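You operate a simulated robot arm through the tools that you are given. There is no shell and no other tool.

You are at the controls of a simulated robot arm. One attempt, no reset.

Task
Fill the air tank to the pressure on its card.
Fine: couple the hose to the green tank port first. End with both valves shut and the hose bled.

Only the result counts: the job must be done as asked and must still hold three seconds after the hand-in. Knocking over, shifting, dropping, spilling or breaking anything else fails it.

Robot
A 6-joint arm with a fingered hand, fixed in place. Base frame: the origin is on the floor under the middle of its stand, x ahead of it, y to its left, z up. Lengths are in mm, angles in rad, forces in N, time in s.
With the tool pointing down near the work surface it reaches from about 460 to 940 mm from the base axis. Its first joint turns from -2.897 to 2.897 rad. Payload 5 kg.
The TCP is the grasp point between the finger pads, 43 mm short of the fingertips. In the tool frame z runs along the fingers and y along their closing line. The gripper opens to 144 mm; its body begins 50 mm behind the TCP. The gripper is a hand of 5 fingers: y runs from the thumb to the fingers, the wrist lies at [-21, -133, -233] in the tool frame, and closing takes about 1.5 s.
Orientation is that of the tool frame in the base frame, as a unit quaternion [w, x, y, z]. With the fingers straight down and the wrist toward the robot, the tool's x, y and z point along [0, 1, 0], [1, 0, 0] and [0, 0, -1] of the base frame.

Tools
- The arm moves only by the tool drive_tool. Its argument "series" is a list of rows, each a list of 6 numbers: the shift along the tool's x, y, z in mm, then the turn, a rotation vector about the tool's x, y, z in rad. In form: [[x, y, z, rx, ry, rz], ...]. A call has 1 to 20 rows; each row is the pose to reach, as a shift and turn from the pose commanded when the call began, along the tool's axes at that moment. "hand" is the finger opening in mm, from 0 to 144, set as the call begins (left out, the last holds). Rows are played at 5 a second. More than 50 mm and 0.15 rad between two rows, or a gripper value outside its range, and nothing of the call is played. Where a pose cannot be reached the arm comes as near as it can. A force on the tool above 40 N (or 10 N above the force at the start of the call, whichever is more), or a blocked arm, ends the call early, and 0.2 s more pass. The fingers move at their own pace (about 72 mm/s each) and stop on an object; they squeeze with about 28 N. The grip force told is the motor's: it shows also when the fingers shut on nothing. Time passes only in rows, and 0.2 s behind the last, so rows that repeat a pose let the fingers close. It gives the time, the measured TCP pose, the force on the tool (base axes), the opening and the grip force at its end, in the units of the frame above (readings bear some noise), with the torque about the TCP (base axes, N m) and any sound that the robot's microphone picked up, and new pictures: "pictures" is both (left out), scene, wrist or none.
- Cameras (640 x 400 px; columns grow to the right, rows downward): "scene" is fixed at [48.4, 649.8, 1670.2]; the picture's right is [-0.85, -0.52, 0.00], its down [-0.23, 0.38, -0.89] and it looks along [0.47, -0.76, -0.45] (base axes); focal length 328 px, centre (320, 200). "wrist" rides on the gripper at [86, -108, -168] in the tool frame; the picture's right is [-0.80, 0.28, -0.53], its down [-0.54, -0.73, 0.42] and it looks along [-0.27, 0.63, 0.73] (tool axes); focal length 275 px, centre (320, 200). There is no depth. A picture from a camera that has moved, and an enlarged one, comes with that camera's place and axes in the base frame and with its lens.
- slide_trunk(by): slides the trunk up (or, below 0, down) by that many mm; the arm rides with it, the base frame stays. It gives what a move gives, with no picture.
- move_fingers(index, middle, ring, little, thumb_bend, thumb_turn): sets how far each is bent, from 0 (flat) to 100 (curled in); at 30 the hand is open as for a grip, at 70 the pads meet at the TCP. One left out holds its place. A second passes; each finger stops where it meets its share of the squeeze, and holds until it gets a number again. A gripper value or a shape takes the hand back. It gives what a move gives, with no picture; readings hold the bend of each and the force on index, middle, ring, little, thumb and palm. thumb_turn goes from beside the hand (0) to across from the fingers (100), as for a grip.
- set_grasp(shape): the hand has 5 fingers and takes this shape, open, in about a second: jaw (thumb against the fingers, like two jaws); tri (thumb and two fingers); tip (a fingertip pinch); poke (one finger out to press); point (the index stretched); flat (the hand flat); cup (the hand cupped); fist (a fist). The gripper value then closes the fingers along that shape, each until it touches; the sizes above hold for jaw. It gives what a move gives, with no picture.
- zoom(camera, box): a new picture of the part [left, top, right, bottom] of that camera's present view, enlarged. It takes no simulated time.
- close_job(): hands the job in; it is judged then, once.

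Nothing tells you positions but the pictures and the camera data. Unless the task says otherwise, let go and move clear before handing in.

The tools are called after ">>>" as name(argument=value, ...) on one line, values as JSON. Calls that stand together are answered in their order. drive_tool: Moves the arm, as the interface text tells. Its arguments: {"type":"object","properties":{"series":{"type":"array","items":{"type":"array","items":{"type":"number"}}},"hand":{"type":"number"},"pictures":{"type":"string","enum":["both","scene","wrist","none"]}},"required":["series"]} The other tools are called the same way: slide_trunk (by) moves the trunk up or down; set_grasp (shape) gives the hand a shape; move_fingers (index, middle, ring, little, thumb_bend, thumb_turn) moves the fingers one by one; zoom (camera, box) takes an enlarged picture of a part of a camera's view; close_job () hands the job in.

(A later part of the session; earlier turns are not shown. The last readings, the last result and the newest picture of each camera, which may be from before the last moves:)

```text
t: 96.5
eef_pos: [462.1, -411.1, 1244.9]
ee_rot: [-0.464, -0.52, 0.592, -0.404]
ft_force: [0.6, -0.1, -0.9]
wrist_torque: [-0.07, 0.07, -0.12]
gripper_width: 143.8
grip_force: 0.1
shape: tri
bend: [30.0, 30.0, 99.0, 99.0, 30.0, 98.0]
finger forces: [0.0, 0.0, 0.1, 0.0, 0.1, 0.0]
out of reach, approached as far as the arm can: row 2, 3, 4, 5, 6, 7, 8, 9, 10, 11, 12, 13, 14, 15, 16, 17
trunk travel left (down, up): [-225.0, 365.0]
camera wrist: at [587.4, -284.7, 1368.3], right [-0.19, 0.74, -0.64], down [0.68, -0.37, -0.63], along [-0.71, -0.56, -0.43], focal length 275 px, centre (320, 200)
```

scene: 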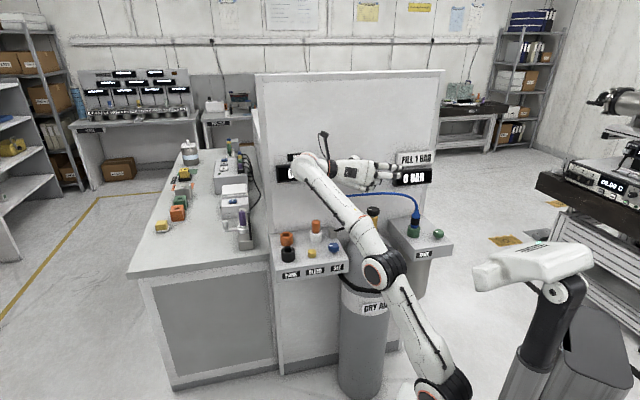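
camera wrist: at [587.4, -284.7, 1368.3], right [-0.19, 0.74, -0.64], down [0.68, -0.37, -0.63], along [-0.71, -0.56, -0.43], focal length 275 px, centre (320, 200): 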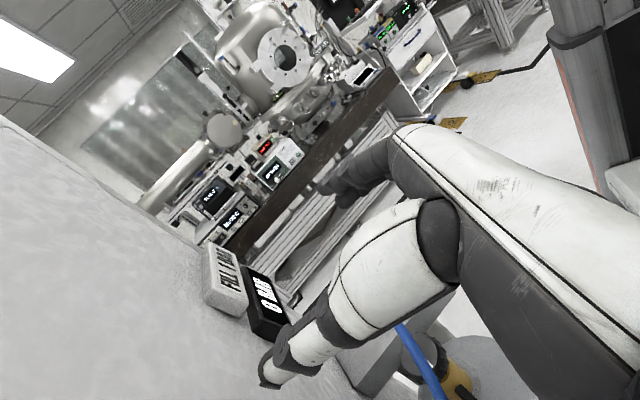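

The orientation is right (azimuth about −98°) but the arm stayed high. I'll pull back from the wall, then come down to a pre-grasp in front of the black knob.

>>> drive_tool(series=[[-8, -2, -8, 0, 0, 0], [-22, -4, -23, 0, 0, 0], [-37, -7, -38, 0, 0, 0], [-52, -10, -54, 0, 0, 0], [-69, -14, -72, 0, 0, 0], [-88, -14, -67, 0, 0, 0], [-107, -14, -62, 0, 0, 0], [-126, -14, -58, 0, 0, 0], [-145, -14, -53, 0, 0, 0], [-164, -14, -48, 0, 0, 0], [-183, -14, -43, 0, 0, 0], [-202, -14, -39, 0, 0, 0], [-215, -14, -35, 0, 0, 0]], hand=110, pictures="both")

```text
t: 99.3
eef_pos: [479.3, -389.8, 1078.8]
ee_rot: [-0.462, -0.516, 0.604, -0.395]
ft_force: [1.5, -2.0, -1.9]
wrist_torque: [-0.13, 0.05, -0.13]
gripper_width: 109.8
grip_force: 0.0
shape: tri
bend: [26.0, 35.0, 99.0, 99.0, 55.0, 99.0]
finger forces: [0.0, 0.0, 0.0, 0.0, 0.1, 0.0]
out of reach, approached as far as the arm can: row 1, 2, 3, 4, 5, 6, 7, 8, 9, 10, 11, 12, 13
trunk travel left (down, up): [-225.0, 365.0]
camera wrist: at [608.4, -270.2, 1205.6], right [-0.17, 0.76, -0.63], down [0.67, -0.38, -0.63], along [-0.72, -0.53, -0.45], focal length 275 px, centre (320, 200)
```

scene: 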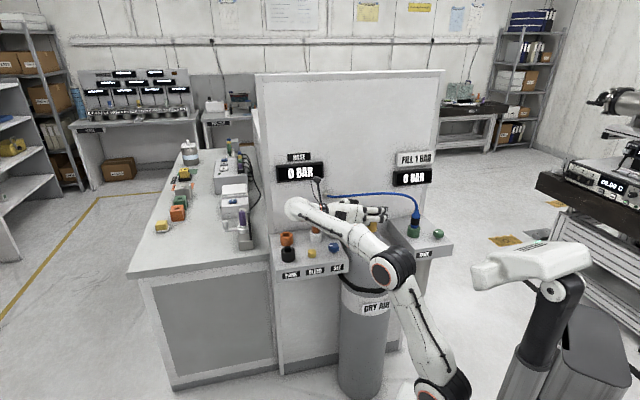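
wrist: 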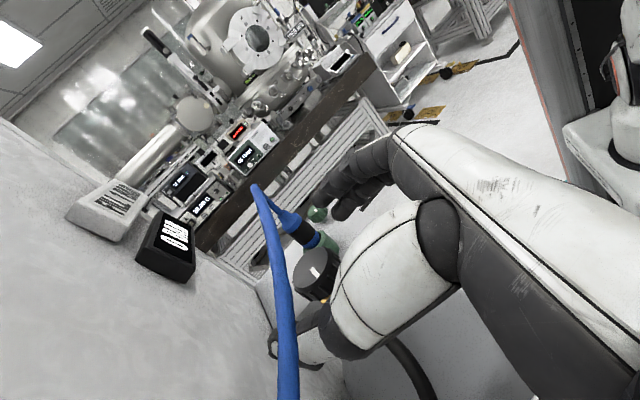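

Reach stops this approach angle, and the hand is now near the knob and hose. I'll zoom to see whether anything touches.

>>> zoom(camera="wrist", box=[230, 180, 400, 390])

>>> zoom(camera="scene", box=[310, 170, 450, 260])

```text
1.90 times, centred on (315, 285) of wrist
camera zoom: at [608.4, -270.2, 1205.6], right [-0.17, 0.76, -0.63], down [0.67, -0.38, -0.63], along [-0.72, -0.53, -0.45], focal length 524 px, centre (330, 38)
```

zoom: 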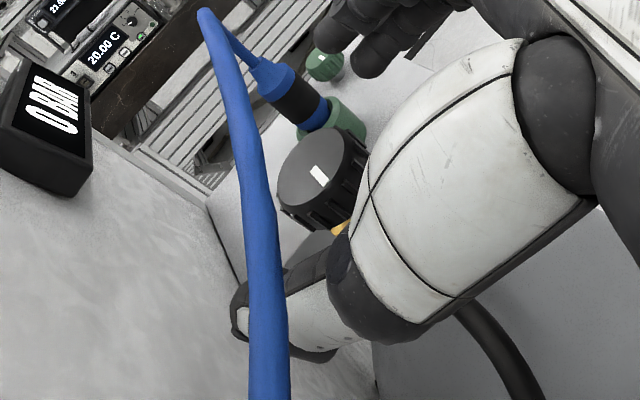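

```text
4.44 times, centred on (380, 215) of scene
camera zoom: at [48.4, 649.8, 1670.2], right [-0.85, -0.52, 0.0], down [-0.23, 0.38, -0.89], along [0.47, -0.76, -0.45], focal length 1457 px, centre (53, 133)
```

zoom: 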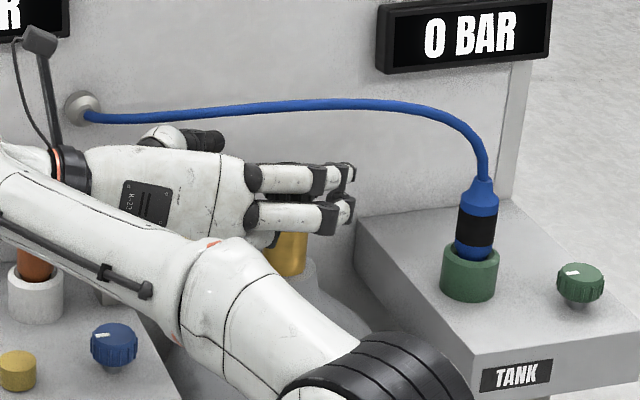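

The plug is well seated in the green port. I'll back off while swinging to azimuth −63°, which the arm reaches comfortably, in front of the supply knob.

>>> drive_tool(series=[[-3, 9, -4, 0.03, 0, -0.008], [-8, 20, -9, 0.11, 0, -0.03], [-14, 30, -13, 0.19, 0, -0.052], [-20, 40, -18, 0.27, 0, -0.073], [-27, 50, -22, 0.35, 0, -0.095], [-33, 60, -26, 0.43, 0, -0.117], [-39, 68, -29, 0.51, 0, -0.138], [-44.5, 71.3, -30.8, 0.59, 0, -0.16]], pictures="both")

>>> zoom(camera="wrist", box=[200, 150, 400, 350])

```text
t: 101.1
eef_pos: [407.3, -335.8, 1041.2]
ee_rot: [0.327, 0.671, -0.425, 0.512]
ft_force: [1.5, -0.4, 0.0]
wrist_torque: [-0.06, 0.0, -0.03]
gripper_width: 110.3
grip_force: 0.2
shape: tri
bend: [26.0, 35.0, 99.0, 99.0, 55.0, 99.0]
finger forces: [0.0, 0.0, 0.0, 0.1, 0.0, 0.0]
trunk travel left (down, up): [-225.0, 365.0]
camera wrist: at [446.1, -164.2, 1168.2], right [-0.57, 0.53, -0.63], down [0.77, 0.07, -0.64], along [-0.3, -0.84, -0.45], focal length 275 px, centre (320, 200)
```

scene: 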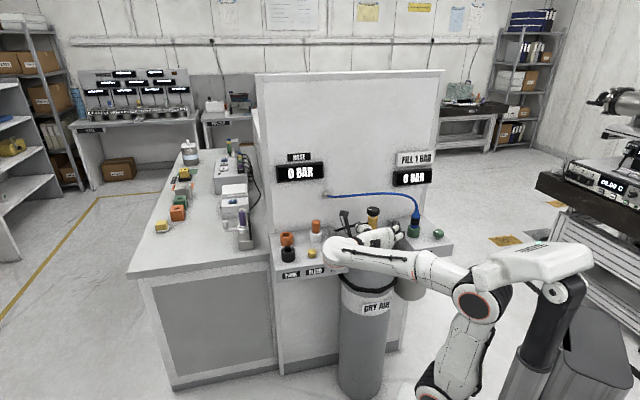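
wrist: 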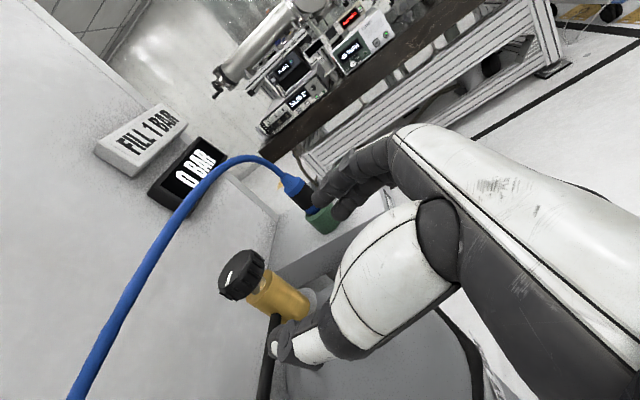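

```text
2.00 times, centred on (300, 250) of wrist
camera zoom: at [446.1, -164.2, 1168.2], right [-0.57, 0.53, -0.63], down [0.77, 0.07, -0.64], along [-0.3, -0.84, -0.45], focal length 551 px, centre (360, 100)
```

zoom: 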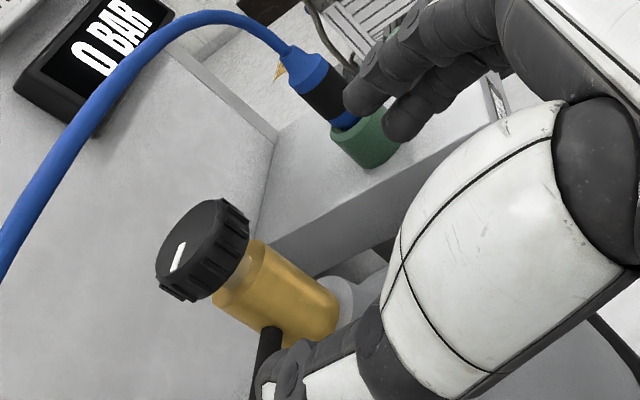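

Good view of the knob now: it is 120 mm ahead along the hand's forward direction, with its centre at z about 1042. I'll swing to azimuth −80° at the same standoff so I have room to turn it counter-clockwise.

>>> drive_tool(series=[[-0.5, -10, 2, -0.063, 0, 0.017], [-1, -20, 4, -0.126, 0, 0.034], [-1.5, -31, 5.5, -0.19, -0.001, 0.051], [-2, -40.7, 7.2, -0.2529, -0.001, 0.0685], [-2, -40.7, 7.2, -0.2529, -0.001, 0.0685]], pictures="wrist")

>>> zoom(camera="wrist", box=[200, 180, 360, 340])

```text
t: 102.3
eef_pos: [447.1, -325.1, 1037.7]
ee_rot: [0.391, 0.609, -0.509, 0.465]
ft_force: [-0.3, -0.1, -0.3]
wrist_torque: [0.01, -0.01, -0.03]
gripper_width: 110.3
grip_force: 0.1
shape: tri
bend: [26.0, 35.0, 99.0, 99.0, 55.0, 99.0]
finger forces: [0.1, 0.0, 0.1, 0.0, 0.0, 0.0]
trunk travel left (down, up): [-225.0, 365.0]
camera wrist: at [529.6, -169.5, 1164.2], right [-0.41, 0.66, -0.63], down [0.76, -0.14, -0.64], along [-0.51, -0.74, -0.45], focal length 275 px, centre (320, 200)
```

wrist: 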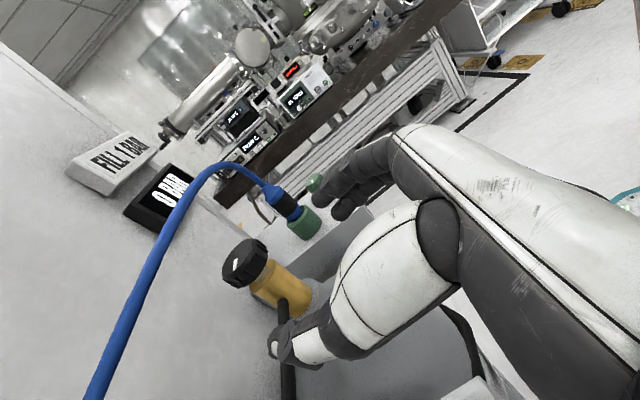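

```text
2.50 times, centred on (280, 260) of wrist
camera zoom: at [529.6, -169.5, 1164.2], right [-0.41, 0.66, -0.63], down [0.76, -0.14, -0.64], along [-0.51, -0.74, -0.45], focal length 688 px, centre (420, 50)
```

zoom: 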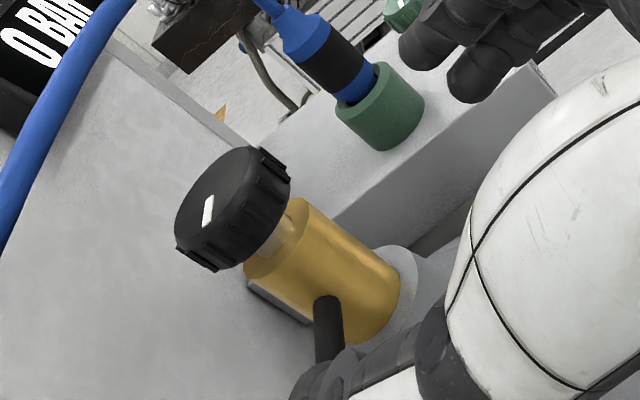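

Aligned: the knob is 117 mm straight ahead. Advancing around it with the hand open.

>>> drive_tool(series=[[2, 0, 8, 0, 0, 0], [6, 0, 24, 0, 0, 0], [10, 0, 40, 0, 0, 0], [14, 0, 56, 0, 0, 0], [18, 0, 72, 0, 0, 0], [21, 0, 86, 0, 0, 0], [24, 0, 98, 0, 0, 0], [26.5, 0, 107, 0, 0, 0], [28.5, 0, 113.4, 0, 0, 0]], pictures="both")

>>> zoom(camera="wrist", box=[240, 150, 400, 350])

>>> zoom(camera="scene", box=[320, 175, 420, 255])

```text
t: 104.3
eef_pos: [468.2, -441.9, 1035.5]
ee_rot: [0.39, 0.609, -0.51, 0.465]
ft_force: [-0.2, 0.0, 0.6]
wrist_torque: [0.01, -0.01, 0.03]
gripper_width: 110.1
grip_force: 0.1
shape: tri
bend: [26.0, 35.0, 99.0, 99.0, 55.0, 99.0]
finger forces: [0.0, 0.0, 0.1, 0.0, 0.0, 0.0]
trunk travel left (down, up): [-225.0, 365.0]
camera wrist: at [550.3, -285.8, 1162.3], right [-0.41, 0.66, -0.63], down [0.76, -0.14, -0.64], along [-0.51, -0.74, -0.45], focal length 275 px, centre (320, 200)
```

scene: 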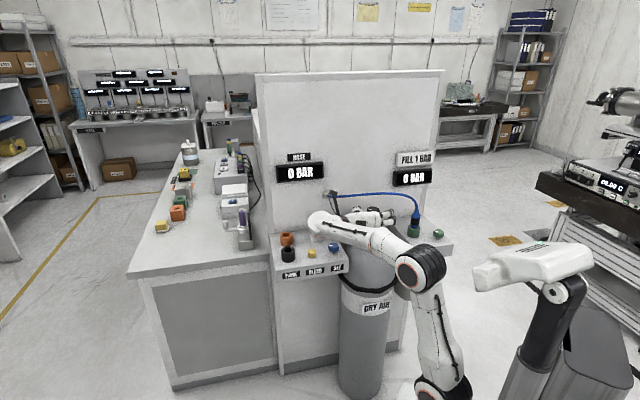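
wrist: 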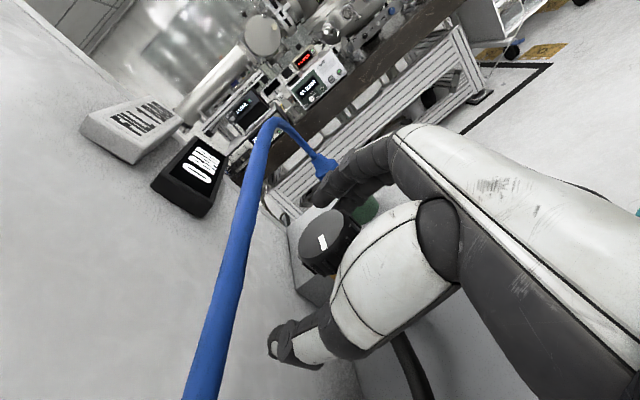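

```text
2.00 times, centred on (320, 250) of wrist
camera zoom: at [550.3, -285.8, 1162.3], right [-0.41, 0.66, -0.63], down [0.76, -0.14, -0.64], along [-0.51, -0.74, -0.45], focal length 551 px, centre (320, 100)
```

zoom: 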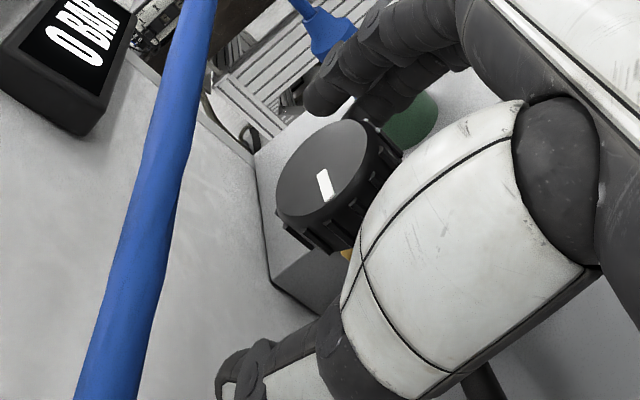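

```text
5.00 times, centred on (370, 215) of scene
camera zoom: at [48.4, 649.8, 1670.2], right [-0.85, -0.52, 0.0], down [-0.23, 0.38, -0.89], along [0.47, -0.76, -0.45], focal length 1639 px, centre (70, 125)
```

zoom: 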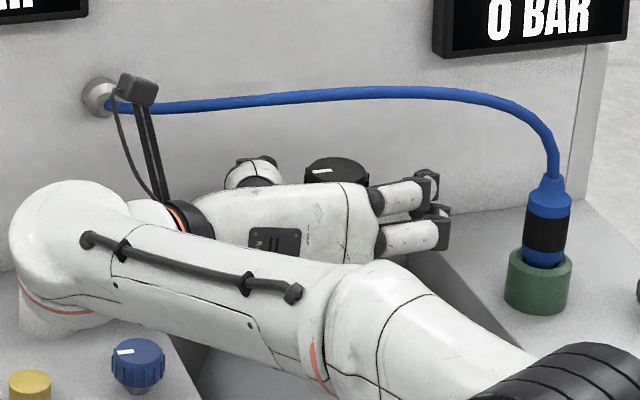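

The knob is well centred between thumb and fingers. Closing on it.

>>> drive_tool(series=[[0, 0, 0, 0, 0, 0], [0, 0, 0, 0, 0, 0], [0, 0, 0, 0, 0, 0], [0, 0, 0, 0, 0, 0], [0, 0, 0, 0, 0, 0], [0, 0, 0, 0, 0, 0], [0, 0, 0, 0, 0, 0]], hand=0, pictures="wrist")

>>> zoom(camera="wrist", box=[240, 150, 400, 350])

```text
t: 105.9
eef_pos: [469.0, -442.6, 1035.7]
ee_rot: [0.392, 0.609, -0.509, 0.464]
ft_force: [7.7, -12.6, 1.7]
wrist_torque: [-0.09, 0.09, -0.05]
gripper_width: 19.9
grip_force: 27.9
shape: tri
bend: [74.0, 70.0, 100.0, 100.0, 77.0, 100.0]
finger forces: [9.8, 9.2, 0.0, 0.0, 24.8, 0.1]
trunk travel left (down, up): [-225.0, 365.0]
camera wrist: at [551.2, -287.1, 1161.7], right [-0.41, 0.66, -0.63], down [0.76, -0.13, -0.64], along [-0.51, -0.74, -0.45], focal length 275 px, centre (320, 200)
```

wrist: 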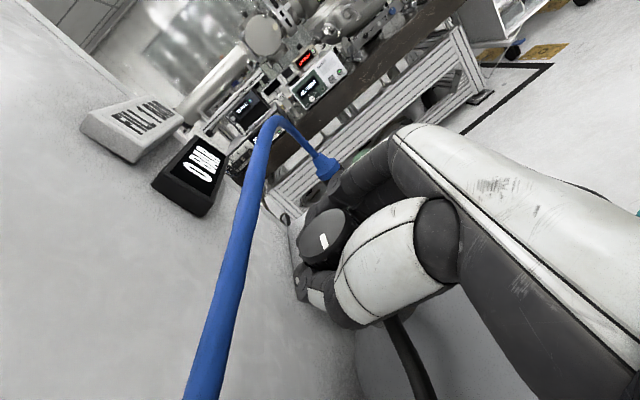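

```text
2.00 times, centred on (320, 250) of wrist
camera zoom: at [551.2, -287.1, 1161.7], right [-0.41, 0.66, -0.63], down [0.76, -0.13, -0.64], along [-0.51, -0.74, -0.45], focal length 551 px, centre (320, 100)
```

zoom: 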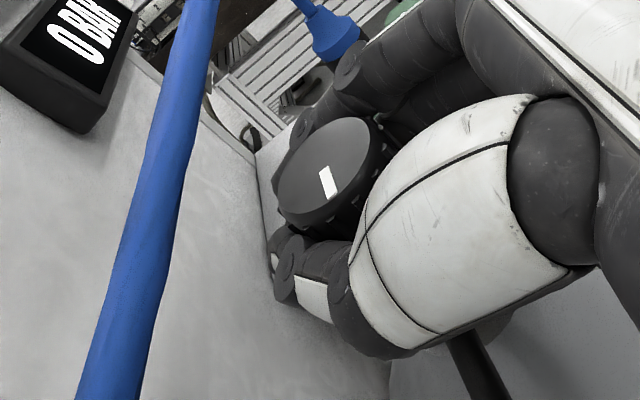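

The knob is gripped. I'll turn it counter-clockwise about 35° around its vertical axis and watch the HOSE gauge.

>>> drive_tool(series=[[0, 0, 0, 0.0482, 0, -0.013], [0, 0, 0, 0.1205, 0, -0.0325], [0, 0, 0, 0.1928, 0.001, -0.052], [0, 0, 0, 0.265, 0.001, -0.0715], [0, 0, 0, 0.3374, 0.002, -0.091], [0, 0, 0, 0.41, 0.002, -0.1105], [0, 0, 0, 0.482, 0.002, -0.13], [0, 0, 0, 0.5784, 0.003, -0.156]], pictures="both")

>>> zoom(camera="wrist", box=[240, 150, 400, 350])

>>> zoom(camera="scene", box=[260, 140, 450, 250])

```text
t: 107.7
eef_pos: [470.1, -440.5, 1034.7]
ee_rot: [0.236, 0.733, -0.306, 0.56]
ft_force: [22.1, -9.4, 2.4]
wrist_torque: [-0.15, 0.11, -0.19]
gripper_width: 20.0
grip_force: 28.0
shape: tri
bend: [74.0, 70.0, 100.0, 100.0, 76.0, 100.0]
finger forces: [8.2, 7.1, 0.0, 0.0, 28.8, 0.0]
trunk travel left (down, up): [-225.0, 365.0]
camera wrist: at [448.8, -265.5, 1160.3], right [-0.71, 0.31, -0.63], down [0.7, 0.32, -0.64], along [0.0, -0.89, -0.45], focal length 275 px, centre (320, 200)
```

scene: 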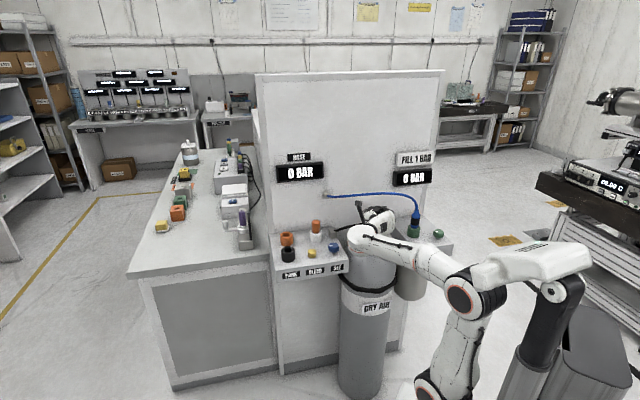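
wrist: 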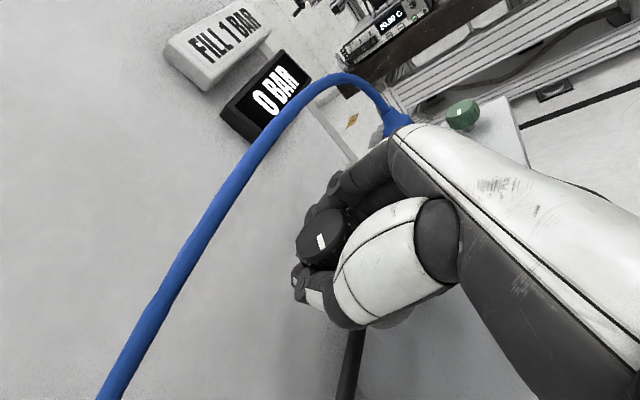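

```text
2.00 times, centred on (320, 250) of wrist
camera zoom: at [448.8, -265.5, 1160.3], right [-0.71, 0.31, -0.63], down [0.7, 0.32, -0.64], along [0.0, -0.89, -0.45], focal length 551 px, centre (320, 100)
```

zoom: 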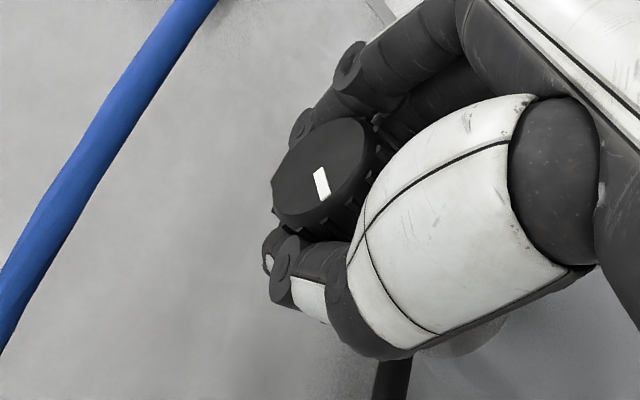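

```text
3.37 times, centred on (355, 195) of scene
camera zoom: at [48.4, 649.8, 1670.2], right [-0.85, -0.52, 0.0], down [-0.23, 0.38, -0.89], along [0.47, -0.76, -0.45], focal length 1104 px, centre (202, 217)
```

zoom: 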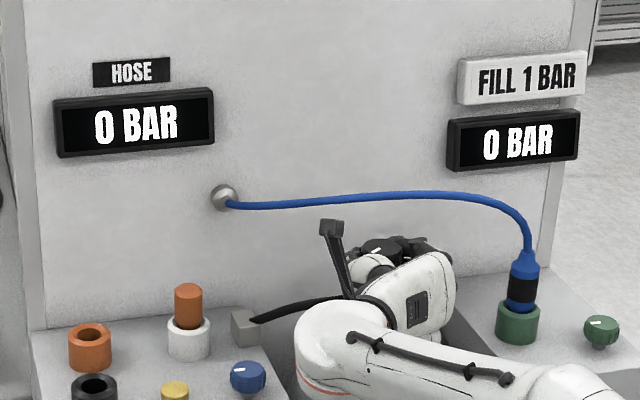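

The knob turned with the hand (mark fixed relative to the fingers), opening counter-clockwise, and HOSE still reads 0 (regulator likely at zero). I'll turn a bit further in this grip.

>>> drive_tool(series=[[0, 0, 0, 0.0482, 0, -0.013], [0, 0, 0, 0.0964, 0, -0.026], [0, 0, 0, 0.1446, 0, -0.039], [0, 0, 0, 0.1928, 0, -0.052]], pictures="scene")

>>> zoom(camera="scene", box=[260, 140, 450, 250])

>>> zoom(camera="wrist", box=[240, 150, 400, 350])

```text
t: 108.7
eef_pos: [468.9, -440.9, 1033.0]
ee_rot: [0.178, 0.764, -0.234, 0.575]
ft_force: [28.0, -4.2, -7.9]
wrist_torque: [-0.12, 0.13, -0.23]
gripper_width: 20.2
grip_force: 28.1
shape: tri
bend: [74.0, 70.0, 100.0, 100.0, 76.0, 100.0]
finger forces: [7.4, 8.0, 0.0, 0.1, 31.3, 0.0]
out of reach, approached as far as the arm can: row 4
trunk travel left (down, up): [-225.0, 365.0]
```

scene: 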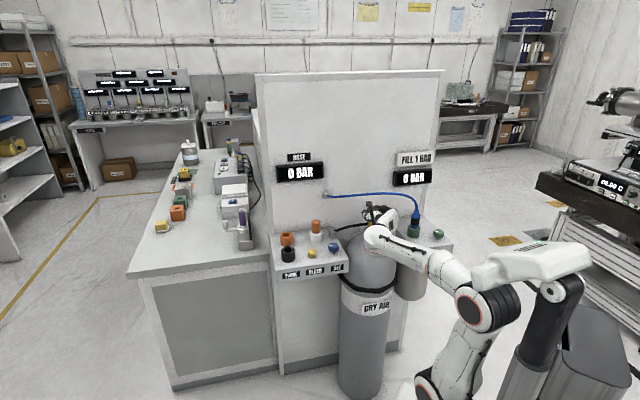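

```text
3.37 times, centred on (355, 195) of scene
camera zoom: at [48.4, 649.8, 1670.2], right [-0.85, -0.52, 0.0], down [-0.23, 0.38, -0.89], along [0.47, -0.76, -0.45], focal length 1104 px, centre (202, 217)
```

zoom: 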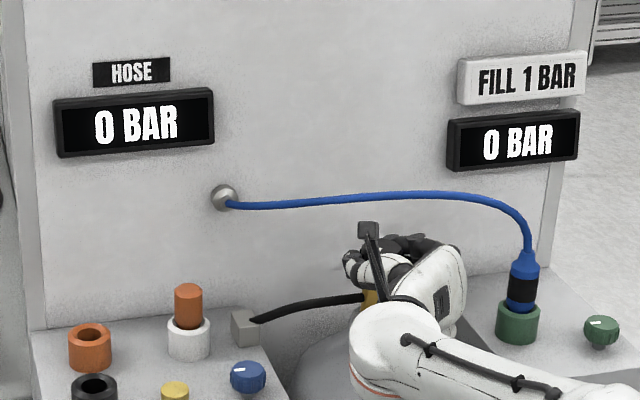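

```text
2.00 times, centred on (320, 250) of wrist
camera zoom: at [416.1, -273.8, 1163.2], right [-0.77, 0.18, -0.62], down [0.62, 0.46, -0.64], along [0.17, -0.87, -0.46], focal length 551 px, centre (320, 100)
```

zoom: 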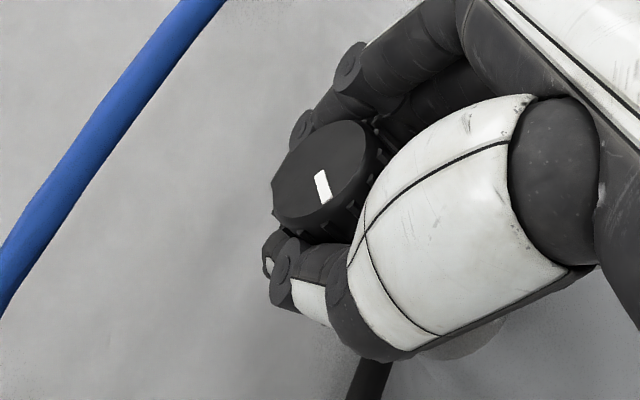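

The knob has turned about 45° so far. I'll release, swing back to azimuth −80° around it, regrip and turn another 45°.

>>> drive_tool(series=[[0, 0, 0, 0, 0, 0], [0, 0, 0, 0, 0, 0], [0, 0, 0, 0, 0, 0], [0, 0, 0, 0, 0, 0], [0, 0, 0, 0, 0, 0], [0, 0, 0, -0.0964, 0, 0.026], [0, 0, 0, -0.1928, 0, 0.052], [0, 0, 0, -0.2892, 0, 0.078], [0, 0, 0, -0.3856, 0, 0.104], [0, 0, 0, -0.482, 0, 0.13], [0, 0, 0, -0.5784, 0, 0.156], [0, 0, 0, -0.6748, 0, 0.182], [0, 0, 0, -0.75, 0, 0.202]], hand=110, pictures="both")

>>> zoom(camera="wrist", box=[240, 150, 400, 350])

```text
t: 111.5
eef_pos: [466.9, -439.0, 1037.3]
ee_rot: [0.386, 0.613, -0.503, 0.471]
ft_force: [-0.1, 0.1, -0.4]
wrist_torque: [0.03, -0.01, 0.03]
gripper_width: 110.0
grip_force: 0.1
shape: tri
bend: [26.0, 35.0, 99.0, 99.0, 55.0, 99.0]
finger forces: [0.1, 0.0, 0.0, 0.0, 0.0, 0.0]
trunk travel left (down, up): [-225.0, 365.0]
camera wrist: at [544.8, -281.0, 1164.5], right [-0.42, 0.65, -0.63], down [0.76, -0.12, -0.63], along [-0.49, -0.75, -0.45], focal length 275 px, centre (320, 200)
```

scene: 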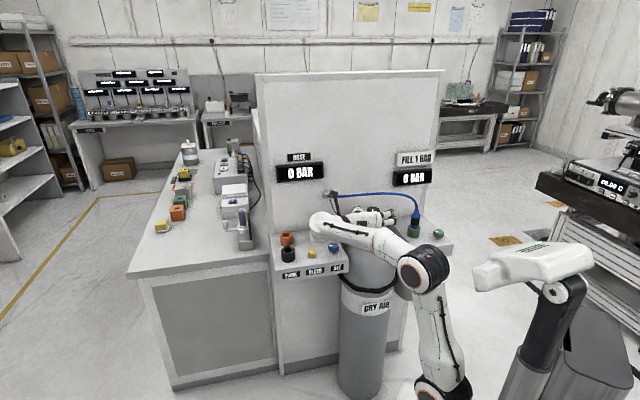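
wrist: 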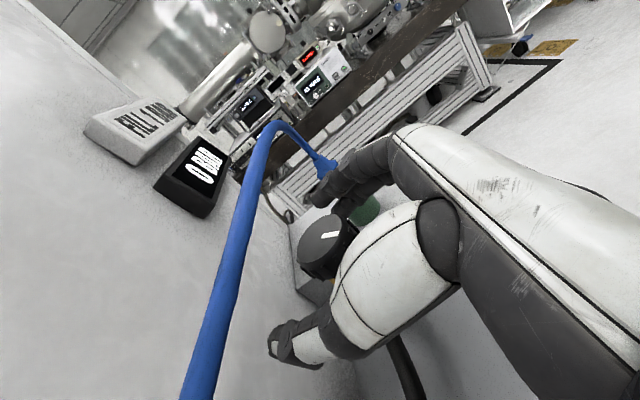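

```text
2.00 times, centred on (320, 250) of wrist
camera zoom: at [544.8, -281.0, 1164.5], right [-0.42, 0.65, -0.63], down [0.76, -0.12, -0.63], along [-0.49, -0.75, -0.45], focal length 551 px, centre (320, 100)
```

zoom: 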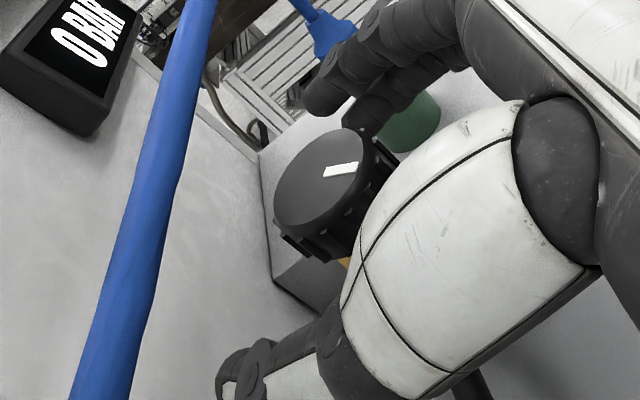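

The mark shows the knob really turned about 45°. Regrip and turn again.

>>> drive_tool(series=[[0, 0, 0, 0, 0, 0], [0, 0, 0, 0, 0, 0], [0, 0, 0, 0, 0, 0], [0, 0, 0, 0, 0, 0], [0, 0, 0, 0, 0, 0], [0, 0, 0, 0, 0, 0], [0, 0, 0, 0, 0, 0], [0, 0, 0, 0.0482, 0, -0.013], [0, 0, 0, 0.1205, 0, -0.0325], [0, 0, 0, 0.1928, 0.001, -0.052], [0, 0, 0, 0.265, 0.001, -0.0715], [0, 0, 0, 0.3374, 0.002, -0.091], [0, 0, 0, 0.41, 0.002, -0.1105], [0, 0, 0, 0.482, 0.002, -0.13], [0, 0, 0, 0.5784, 0.003, -0.156], [0, 0, 0, 0.65, 0.003, -0.175], [0, 0, 0, 0.7, 0.003, -0.189]], hand=0, pictures="both")

>>> zoom(camera="scene", box=[260, 140, 450, 250])

>>> zoom(camera="wrist", box=[240, 150, 400, 350])

```text
t: 115.1
eef_pos: [468.2, -440.4, 1037.2]
ee_rot: [0.194, 0.753, -0.251, 0.576]
ft_force: [14.6, -2.6, -2.1]
wrist_torque: [-0.11, -0.04, -0.25]
gripper_width: 20.9
grip_force: 28.4
shape: tri
bend: [74.0, 71.0, 100.0, 100.0, 76.0, 100.0]
finger forces: [8.0, 6.5, 0.0, 0.2, 25.5, 0.0]
trunk travel left (down, up): [-225.0, 365.0]
camera wrist: at [422.5, -270.2, 1163.7], right [-0.75, 0.21, -0.63], down [0.65, 0.42, -0.64], along [0.13, -0.89, -0.45], focal length 275 px, centre (320, 200)
```

scene: 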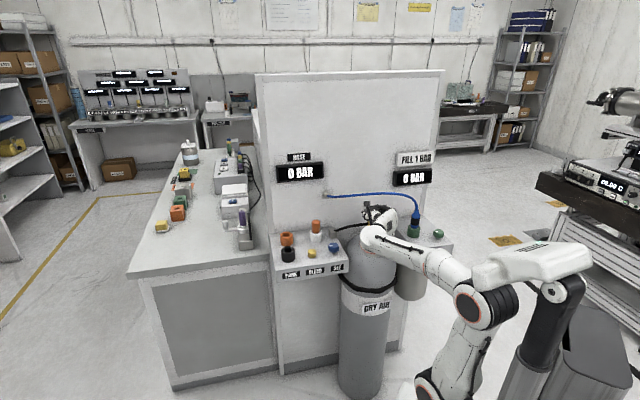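
wrist: 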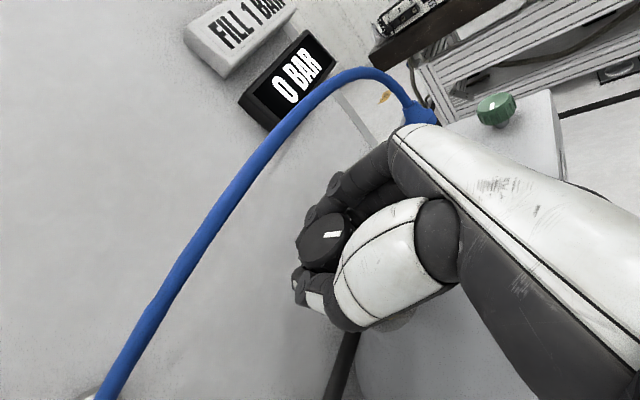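

```text
3.37 times, centred on (355, 195) of scene
camera zoom: at [48.4, 649.8, 1670.2], right [-0.85, -0.52, 0.0], down [-0.23, 0.38, -0.89], along [0.47, -0.76, -0.45], focal length 1104 px, centre (202, 217)
```

zoom: 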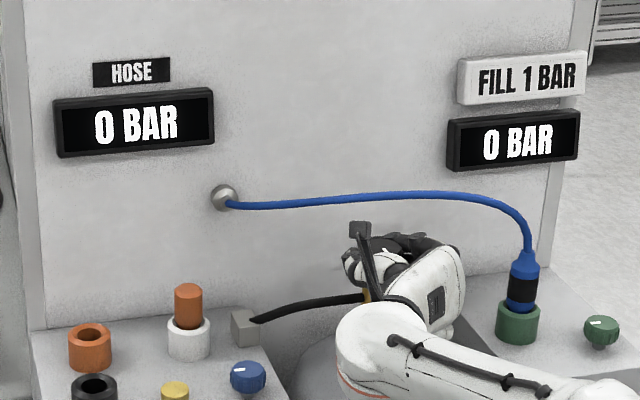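

```text
2.00 times, centred on (320, 250) of wrist
camera zoom: at [422.5, -270.2, 1163.7], right [-0.75, 0.21, -0.63], down [0.65, 0.42, -0.64], along [0.13, -0.89, -0.45], focal length 551 px, centre (320, 100)
```

zoom: 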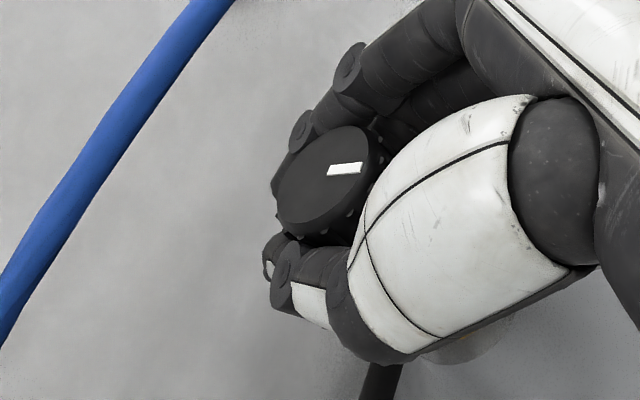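

The supply knob is now turned about 83° open and HOSE still reads 0, so the regulator must be at zero. I'll release, back away and go to the SET knob.

>>> drive_tool(series=[[0, 0, 0, 0, 0, 0], [0, 0, 0, 0, 0, 0], [0, 0, 0, 0, 0, 0], [0, 0, 0, 0, 0, 0], [0, 0, 0, 0, 0, 0], [0, 0, 0, 0, 0, 0], [-3, 0, -10, 0, 0, 0], [-7, 0, -28, 0, 0, 0], [-12, 0, -46, 0, 0, 0], [-17, 0, -64, 0, 0, 0], [-22, 0, -82, 0, 0, 0], [-27, 0, -100, 0, 0, 0], [-31, 0, -115, 0, 0, 0]], hand=120, pictures="both")

>>> zoom(camera="scene", box=[260, 140, 450, 250])

```text
t: 118.1
eef_pos: [394.1, -379.6, 978.0]
ee_rot: [0.181, 0.792, -0.256, 0.524]
ft_force: [0.1, -0.5, 0.5]
wrist_torque: [0.0, 0.0, -0.01]
gripper_width: 119.7
grip_force: 0.1
shape: tri
bend: [26.0, 33.0, 99.0, 99.0, 48.0, 99.0]
finger forces: [0.0, 0.0, 0.0, 0.1, 0.1, 0.0]
trunk travel left (down, up): [-225.0, 365.0]
stopped in row 13: the arm was blocked; the commanded pose is now the measured one
camera wrist: at [364.1, -218.0, 1120.2], right [-0.82, 0.24, -0.52], down [0.57, 0.46, -0.68], along [0.08, -0.85, -0.52], focal length 275 px, centre (320, 200)
```

scene: 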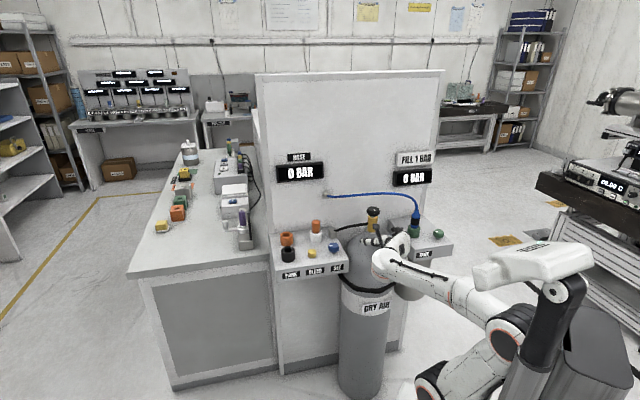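
wrist: 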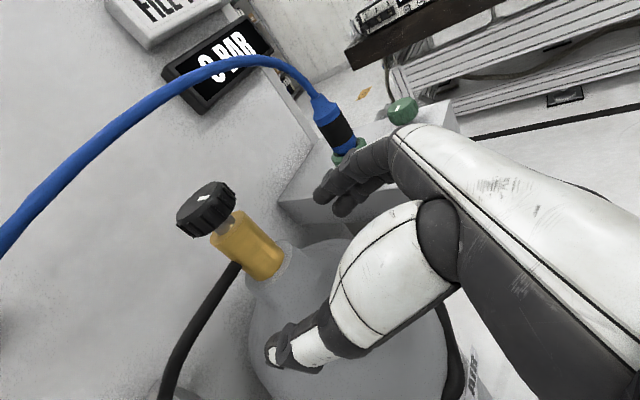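

```text
3.37 times, centred on (355, 195) of scene
camera zoom: at [48.4, 649.8, 1670.2], right [-0.85, -0.52, 0.0], down [-0.23, 0.38, -0.89], along [0.47, -0.76, -0.45], focal length 1104 px, centre (202, 217)
```

zoom: 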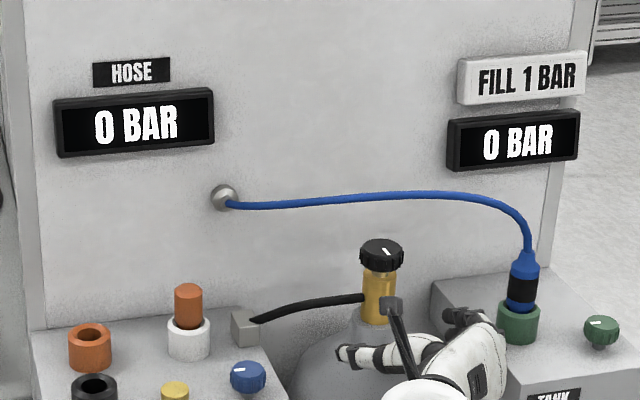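

The arm folded near its inner limit and sank a little; nothing was hit. I'll raise and move out toward the panel, then orient for a top-down grip on SET.

>>> drive_tool(series=[[8, -3, -3, 0, 0, 0], [22, -12, -8, 0, 0, 0], [38, -25, -13, 0, 0, 0], [54, -40, -18, 0, 0, 0], [70, -55, -22, 0, 0, 0], [86, -70, -25, 0, 0, 0], [98.5, -82, -27.6, 0, 0, 0]], pictures="both")

```text
t: 119.7
eef_pos: [454.4, -317.5, 1081.6]
ee_rot: [0.183, 0.789, -0.257, 0.527]
ft_force: [0.3, -0.4, -0.7]
wrist_torque: [0.0, 0.0, 0.01]
gripper_width: 119.8
grip_force: 0.0
shape: tri
bend: [26.0, 33.0, 99.0, 99.0, 48.0, 99.0]
finger forces: [0.1, 0.1, 0.0, 0.1, 0.1, 0.0]
trunk travel left (down, up): [-225.0, 365.0]
camera wrist: at [422.1, -155.6, 1222.1], right [-0.81, 0.24, -0.53], down [0.58, 0.46, -0.68], along [0.08, -0.85, -0.51], focal length 275 px, centre (320, 200)
```

scene: 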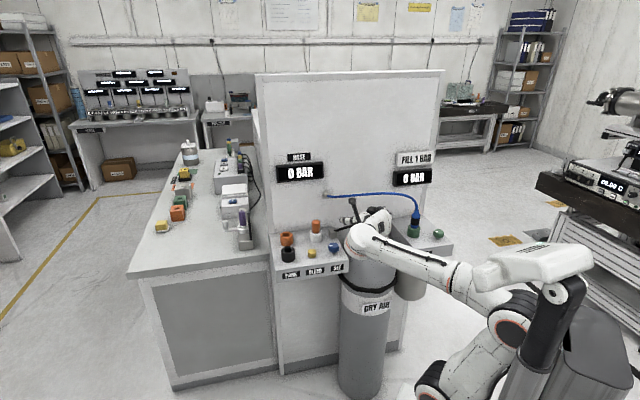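
wrist: 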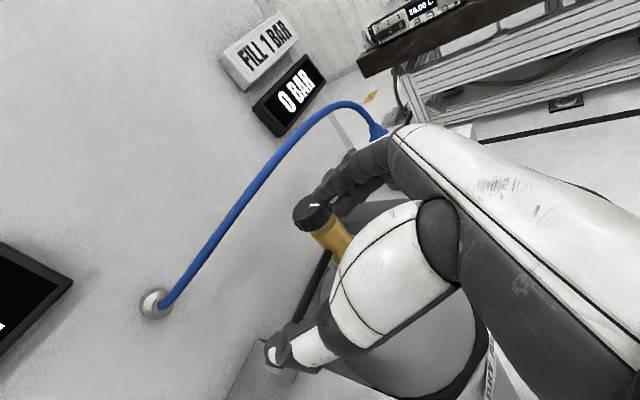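

Now I'll rotate the hand to point straight down with the wrist toward the robot, above the SET knob.

>>> drive_tool(series=[[3.7, -5.7, 1.3, 0.061, -0.049, -0.0894], [7.4, -11.3, 2.7, 0.1221, -0.0981, -0.1787], [11.1, -17, 4, 0.1831, -0.1471, -0.2681], [14.8, -22.6, 5.3, 0.2441, -0.1962, -0.3575], [18.5, -28.3, 6.7, 0.3052, -0.2452, -0.4469], [22.2, -33.9, 8, 0.3662, -0.2942, -0.5362], [25.9, -39.6, 9.3, 0.4272, -0.3433, -0.6256], [29.6, -45.2, 10.7, 0.4883, -0.3923, -0.715], [33.3, -50.9, 12, 0.5493, -0.4414, -0.8043], [37, -56.5, 13.4, 0.6104, -0.4904, -0.8937], [40.7, -62.2, 14.7, 0.6714, -0.5394, -0.9831], [44.4, -67.8, 16, 0.7324, -0.5885, -1.0724], [48.1, -73.5, 17.4, 0.7935, -0.6375, -1.1618], [51.8, -79.1, 18.7, 0.8545, -0.6866, -1.2512], [55.5, -84.8, 20, 0.9155, -0.7356, -1.3406], [59.2, -90.4, 21.4, 0.9766, -0.7847, -1.4299], [62.9, -96.1, 22.7, 1.0376, -0.8337, -1.5193]], pictures="both")

>>> set_grasp(shape="jaw")

```text
t: 123.3
eef_pos: [547.0, -268.4, 1126.5]
ee_rot: [-0.001, 0.846, 0.532, -0.002]
ft_force: [-0.2, -0.1, 0.7]
wrist_torque: [0.0, -0.03, 0.0]
gripper_width: 119.7
grip_force: 0.0
shape: tri
bend: [26.0, 33.0, 99.0, 99.0, 48.0, 99.0]
finger forces: [0.0, 0.0, 0.0, 0.0, 0.0, 0.0]
trunk travel left (down, up): [-225.0, 365.0]
camera wrist: at [487.1, -144.2, 1293.9], right [-0.09, -0.84, 0.53], down [-0.89, -0.17, -0.42], along [0.45, -0.51, -0.73], focal length 275 px, centre (320, 200)
```

scene: 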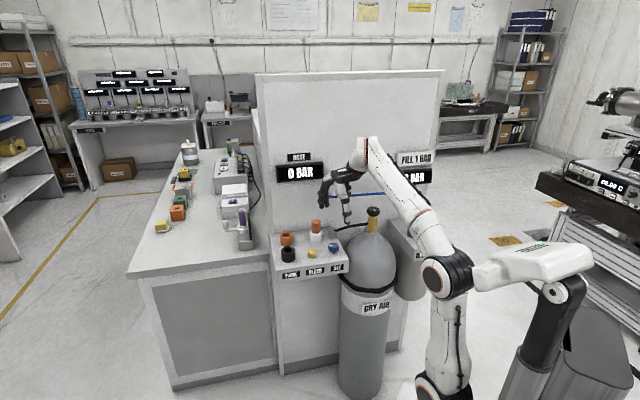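
wrist: 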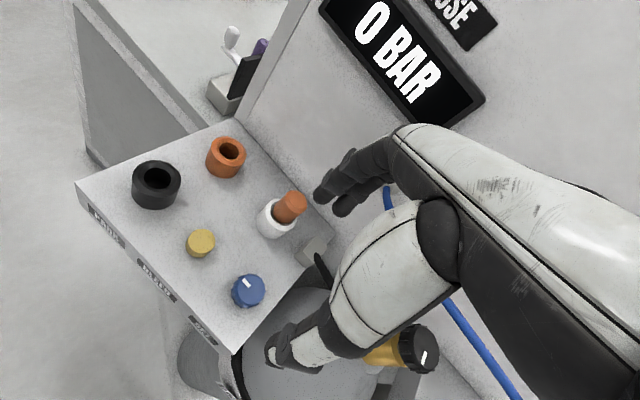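

```text
t: 124.2
eef_pos: [548.4, -269.1, 1125.7]
ee_rot: [-0.001, 0.847, 0.531, 0.0]
ft_force: [-0.6, -0.3, -1.0]
wrist_torque: [0.04, 0.02, 0.02]
gripper_width: 144.0
grip_force: 0.0
shape: jaw
bend: [30.0, 30.0, 30.0, 30.0, 30.0, 98.0]
finger forces: [0.0, 0.0, 0.1, 0.0, 0.0, 0.1]
trunk travel left (down, up): [-225.0, 365.0]
```

Clear top-down view. SET is about 175 mm below and slightly offset. I'll use the tri shape and lower to just above it.

>>> set_grasp(shape="tri")

>>> drive_tool(series=[[1, 0, 8, 0, 0, 0], [2, 1, 24, 0, 0, 0], [3, 1, 40, 0, 0, 0], [4, 2, 56, 0, 0, 0], [5, 2, 72, 0, 0, 0], [5, 2, 88, 0, 0, 0], [5, 2, 96, 0, 0, 0]], hand=100, pictures="both")

>>> zoom(camera="wrist", box=[220, 180, 400, 360])

>>> zoom(camera="scene", box=[280, 180, 380, 280])

```text
t: 125.1
eef_pos: [547.4, -269.0, 1125.8]
ee_rot: [0.0, 0.847, 0.531, 0.0]
ft_force: [-0.7, -0.3, 0.1]
wrist_torque: [-0.03, -0.02, -0.03]
gripper_width: 143.7
grip_force: 0.1
shape: tri
bend: [30.0, 30.0, 99.0, 99.0, 30.0, 98.0]
finger forces: [0.0, 0.0, 0.0, 0.1, 0.0, 0.0]
trunk travel left (down, up): [-225.0, 365.0]
```

```text
t: 126.7
eef_pos: [551.1, -264.9, 1030.5]
ee_rot: [-0.001, 0.847, 0.532, -0.001]
ft_force: [0.1, 1.5, -0.5]
wrist_torque: [-0.01, 0.0, -0.01]
gripper_width: 100.2
grip_force: 0.0
shape: tri
bend: [73.0, 37.0, 99.0, 99.0, 60.0, 99.0]
finger forces: [0.0, 0.0, 0.0, 0.0, 0.0, 0.0]
trunk travel left (down, up): [-225.0, 365.0]
camera wrist: at [491.6, -140.1, 1198.1], right [-0.09, -0.84, 0.53], down [-0.89, -0.17, -0.42], along [0.45, -0.51, -0.73], focal length 275 px, centre (320, 200)
```

scene: 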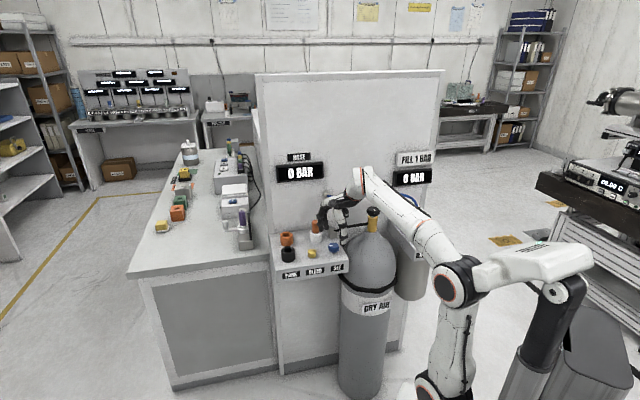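
wrist: 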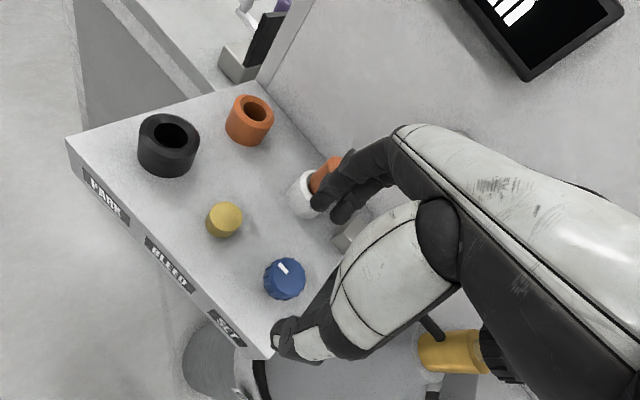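

```text
2.22 times, centred on (310, 270) of wrist
camera zoom: at [491.6, -140.1, 1198.1], right [-0.09, -0.84, 0.53], down [-0.89, -0.17, -0.42], along [0.45, -0.51, -0.73], focal length 612 px, centre (342, 44)
```

zoom: 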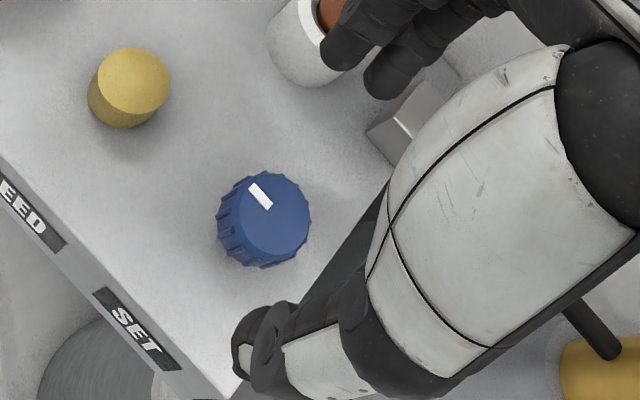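

```text
4.00 times, centred on (330, 230) of scene
camera zoom: at [48.4, 649.8, 1670.2], right [-0.85, -0.52, 0.0], down [-0.23, 0.38, -0.89], along [0.47, -0.76, -0.45], focal length 1311 px, centre (280, 80)
```

zoom: 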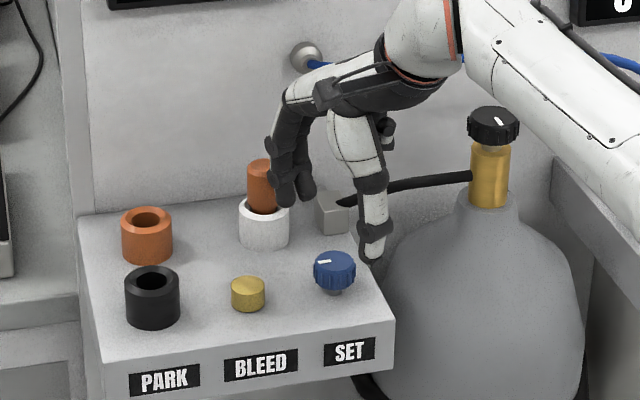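

SET is almost exactly under the TCP. I'll lower until the fingertips are around the knob, just above the panel surface.

>>> drive_tool(series=[[-1, 0, 8, 0, 0, 0], [-2, 0, 20, 0, 0, 0], [-3, 0, 32, 0, 0, 0], [-3, 0, 42, 0, 0, 0], [-3, 0, 48, 0, 0, 0]], pictures="both")

>>> zoom(camera="wrist", box=[220, 180, 400, 360])

>>> zoom(camera="scene", box=[290, 200, 370, 270])

```text
t: 127.9
eef_pos: [549.8, -268.4, 981.9]
ee_rot: [-0.001, 0.847, 0.531, 0.0]
ft_force: [-0.2, 0.3, -0.6]
wrist_torque: [-0.01, 0.0, -0.03]
gripper_width: 100.5
grip_force: 0.1
shape: tri
bend: [73.0, 37.0, 99.0, 99.0, 60.0, 99.0]
finger forces: [0.0, 0.1, 0.1, 0.1, 0.0, 0.0]
trunk travel left (down, up): [-225.0, 365.0]
camera wrist: at [490.0, -143.9, 1150.5], right [-0.09, -0.84, 0.53], down [-0.89, -0.17, -0.42], along [0.45, -0.51, -0.73], focal length 275 px, centre (320, 200)
```

scene: 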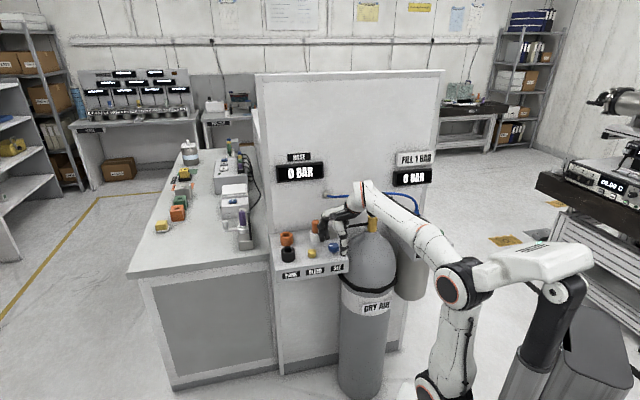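
wrist: 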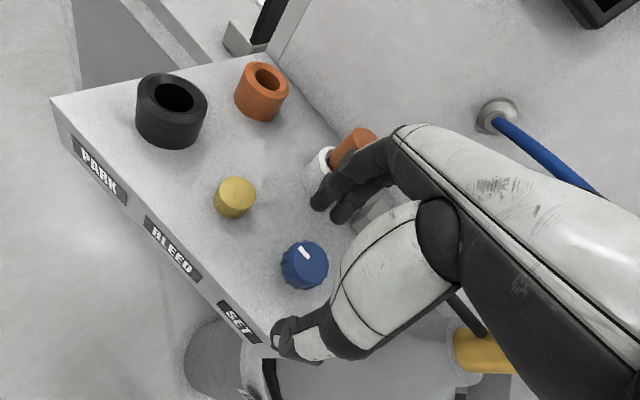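

```text
2.22 times, centred on (310, 270) of wrist
camera zoom: at [490.0, -143.9, 1150.5], right [-0.09, -0.84, 0.53], down [-0.89, -0.17, -0.42], along [0.45, -0.51, -0.73], focal length 612 px, centre (342, 44)
```

zoom: 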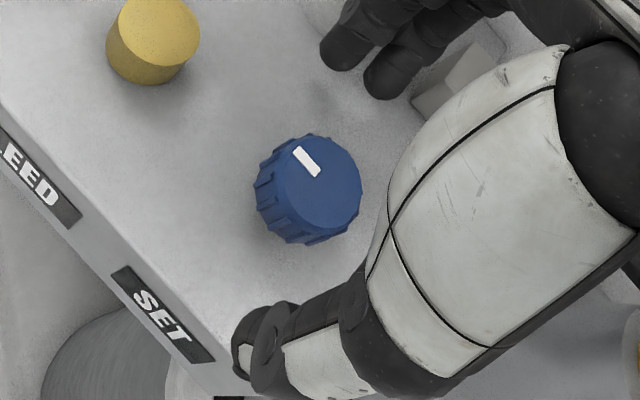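

```text
5.71 times, centred on (330, 235) of scene
camera zoom: at [48.4, 649.8, 1670.2], right [-0.85, -0.52, 0.0], down [-0.23, 0.38, -0.89], along [0.47, -0.76, -0.45], focal length 1873 px, centre (263, 0)
```

zoom: 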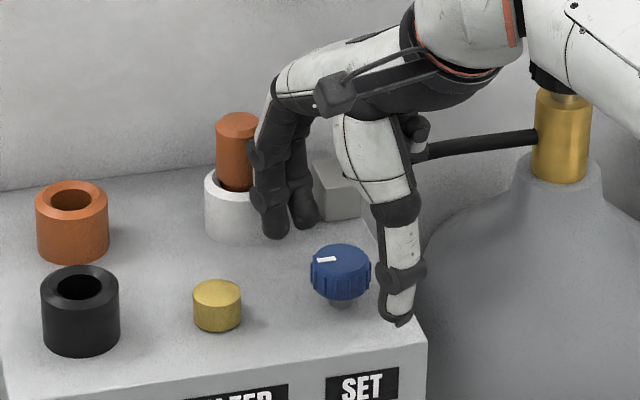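

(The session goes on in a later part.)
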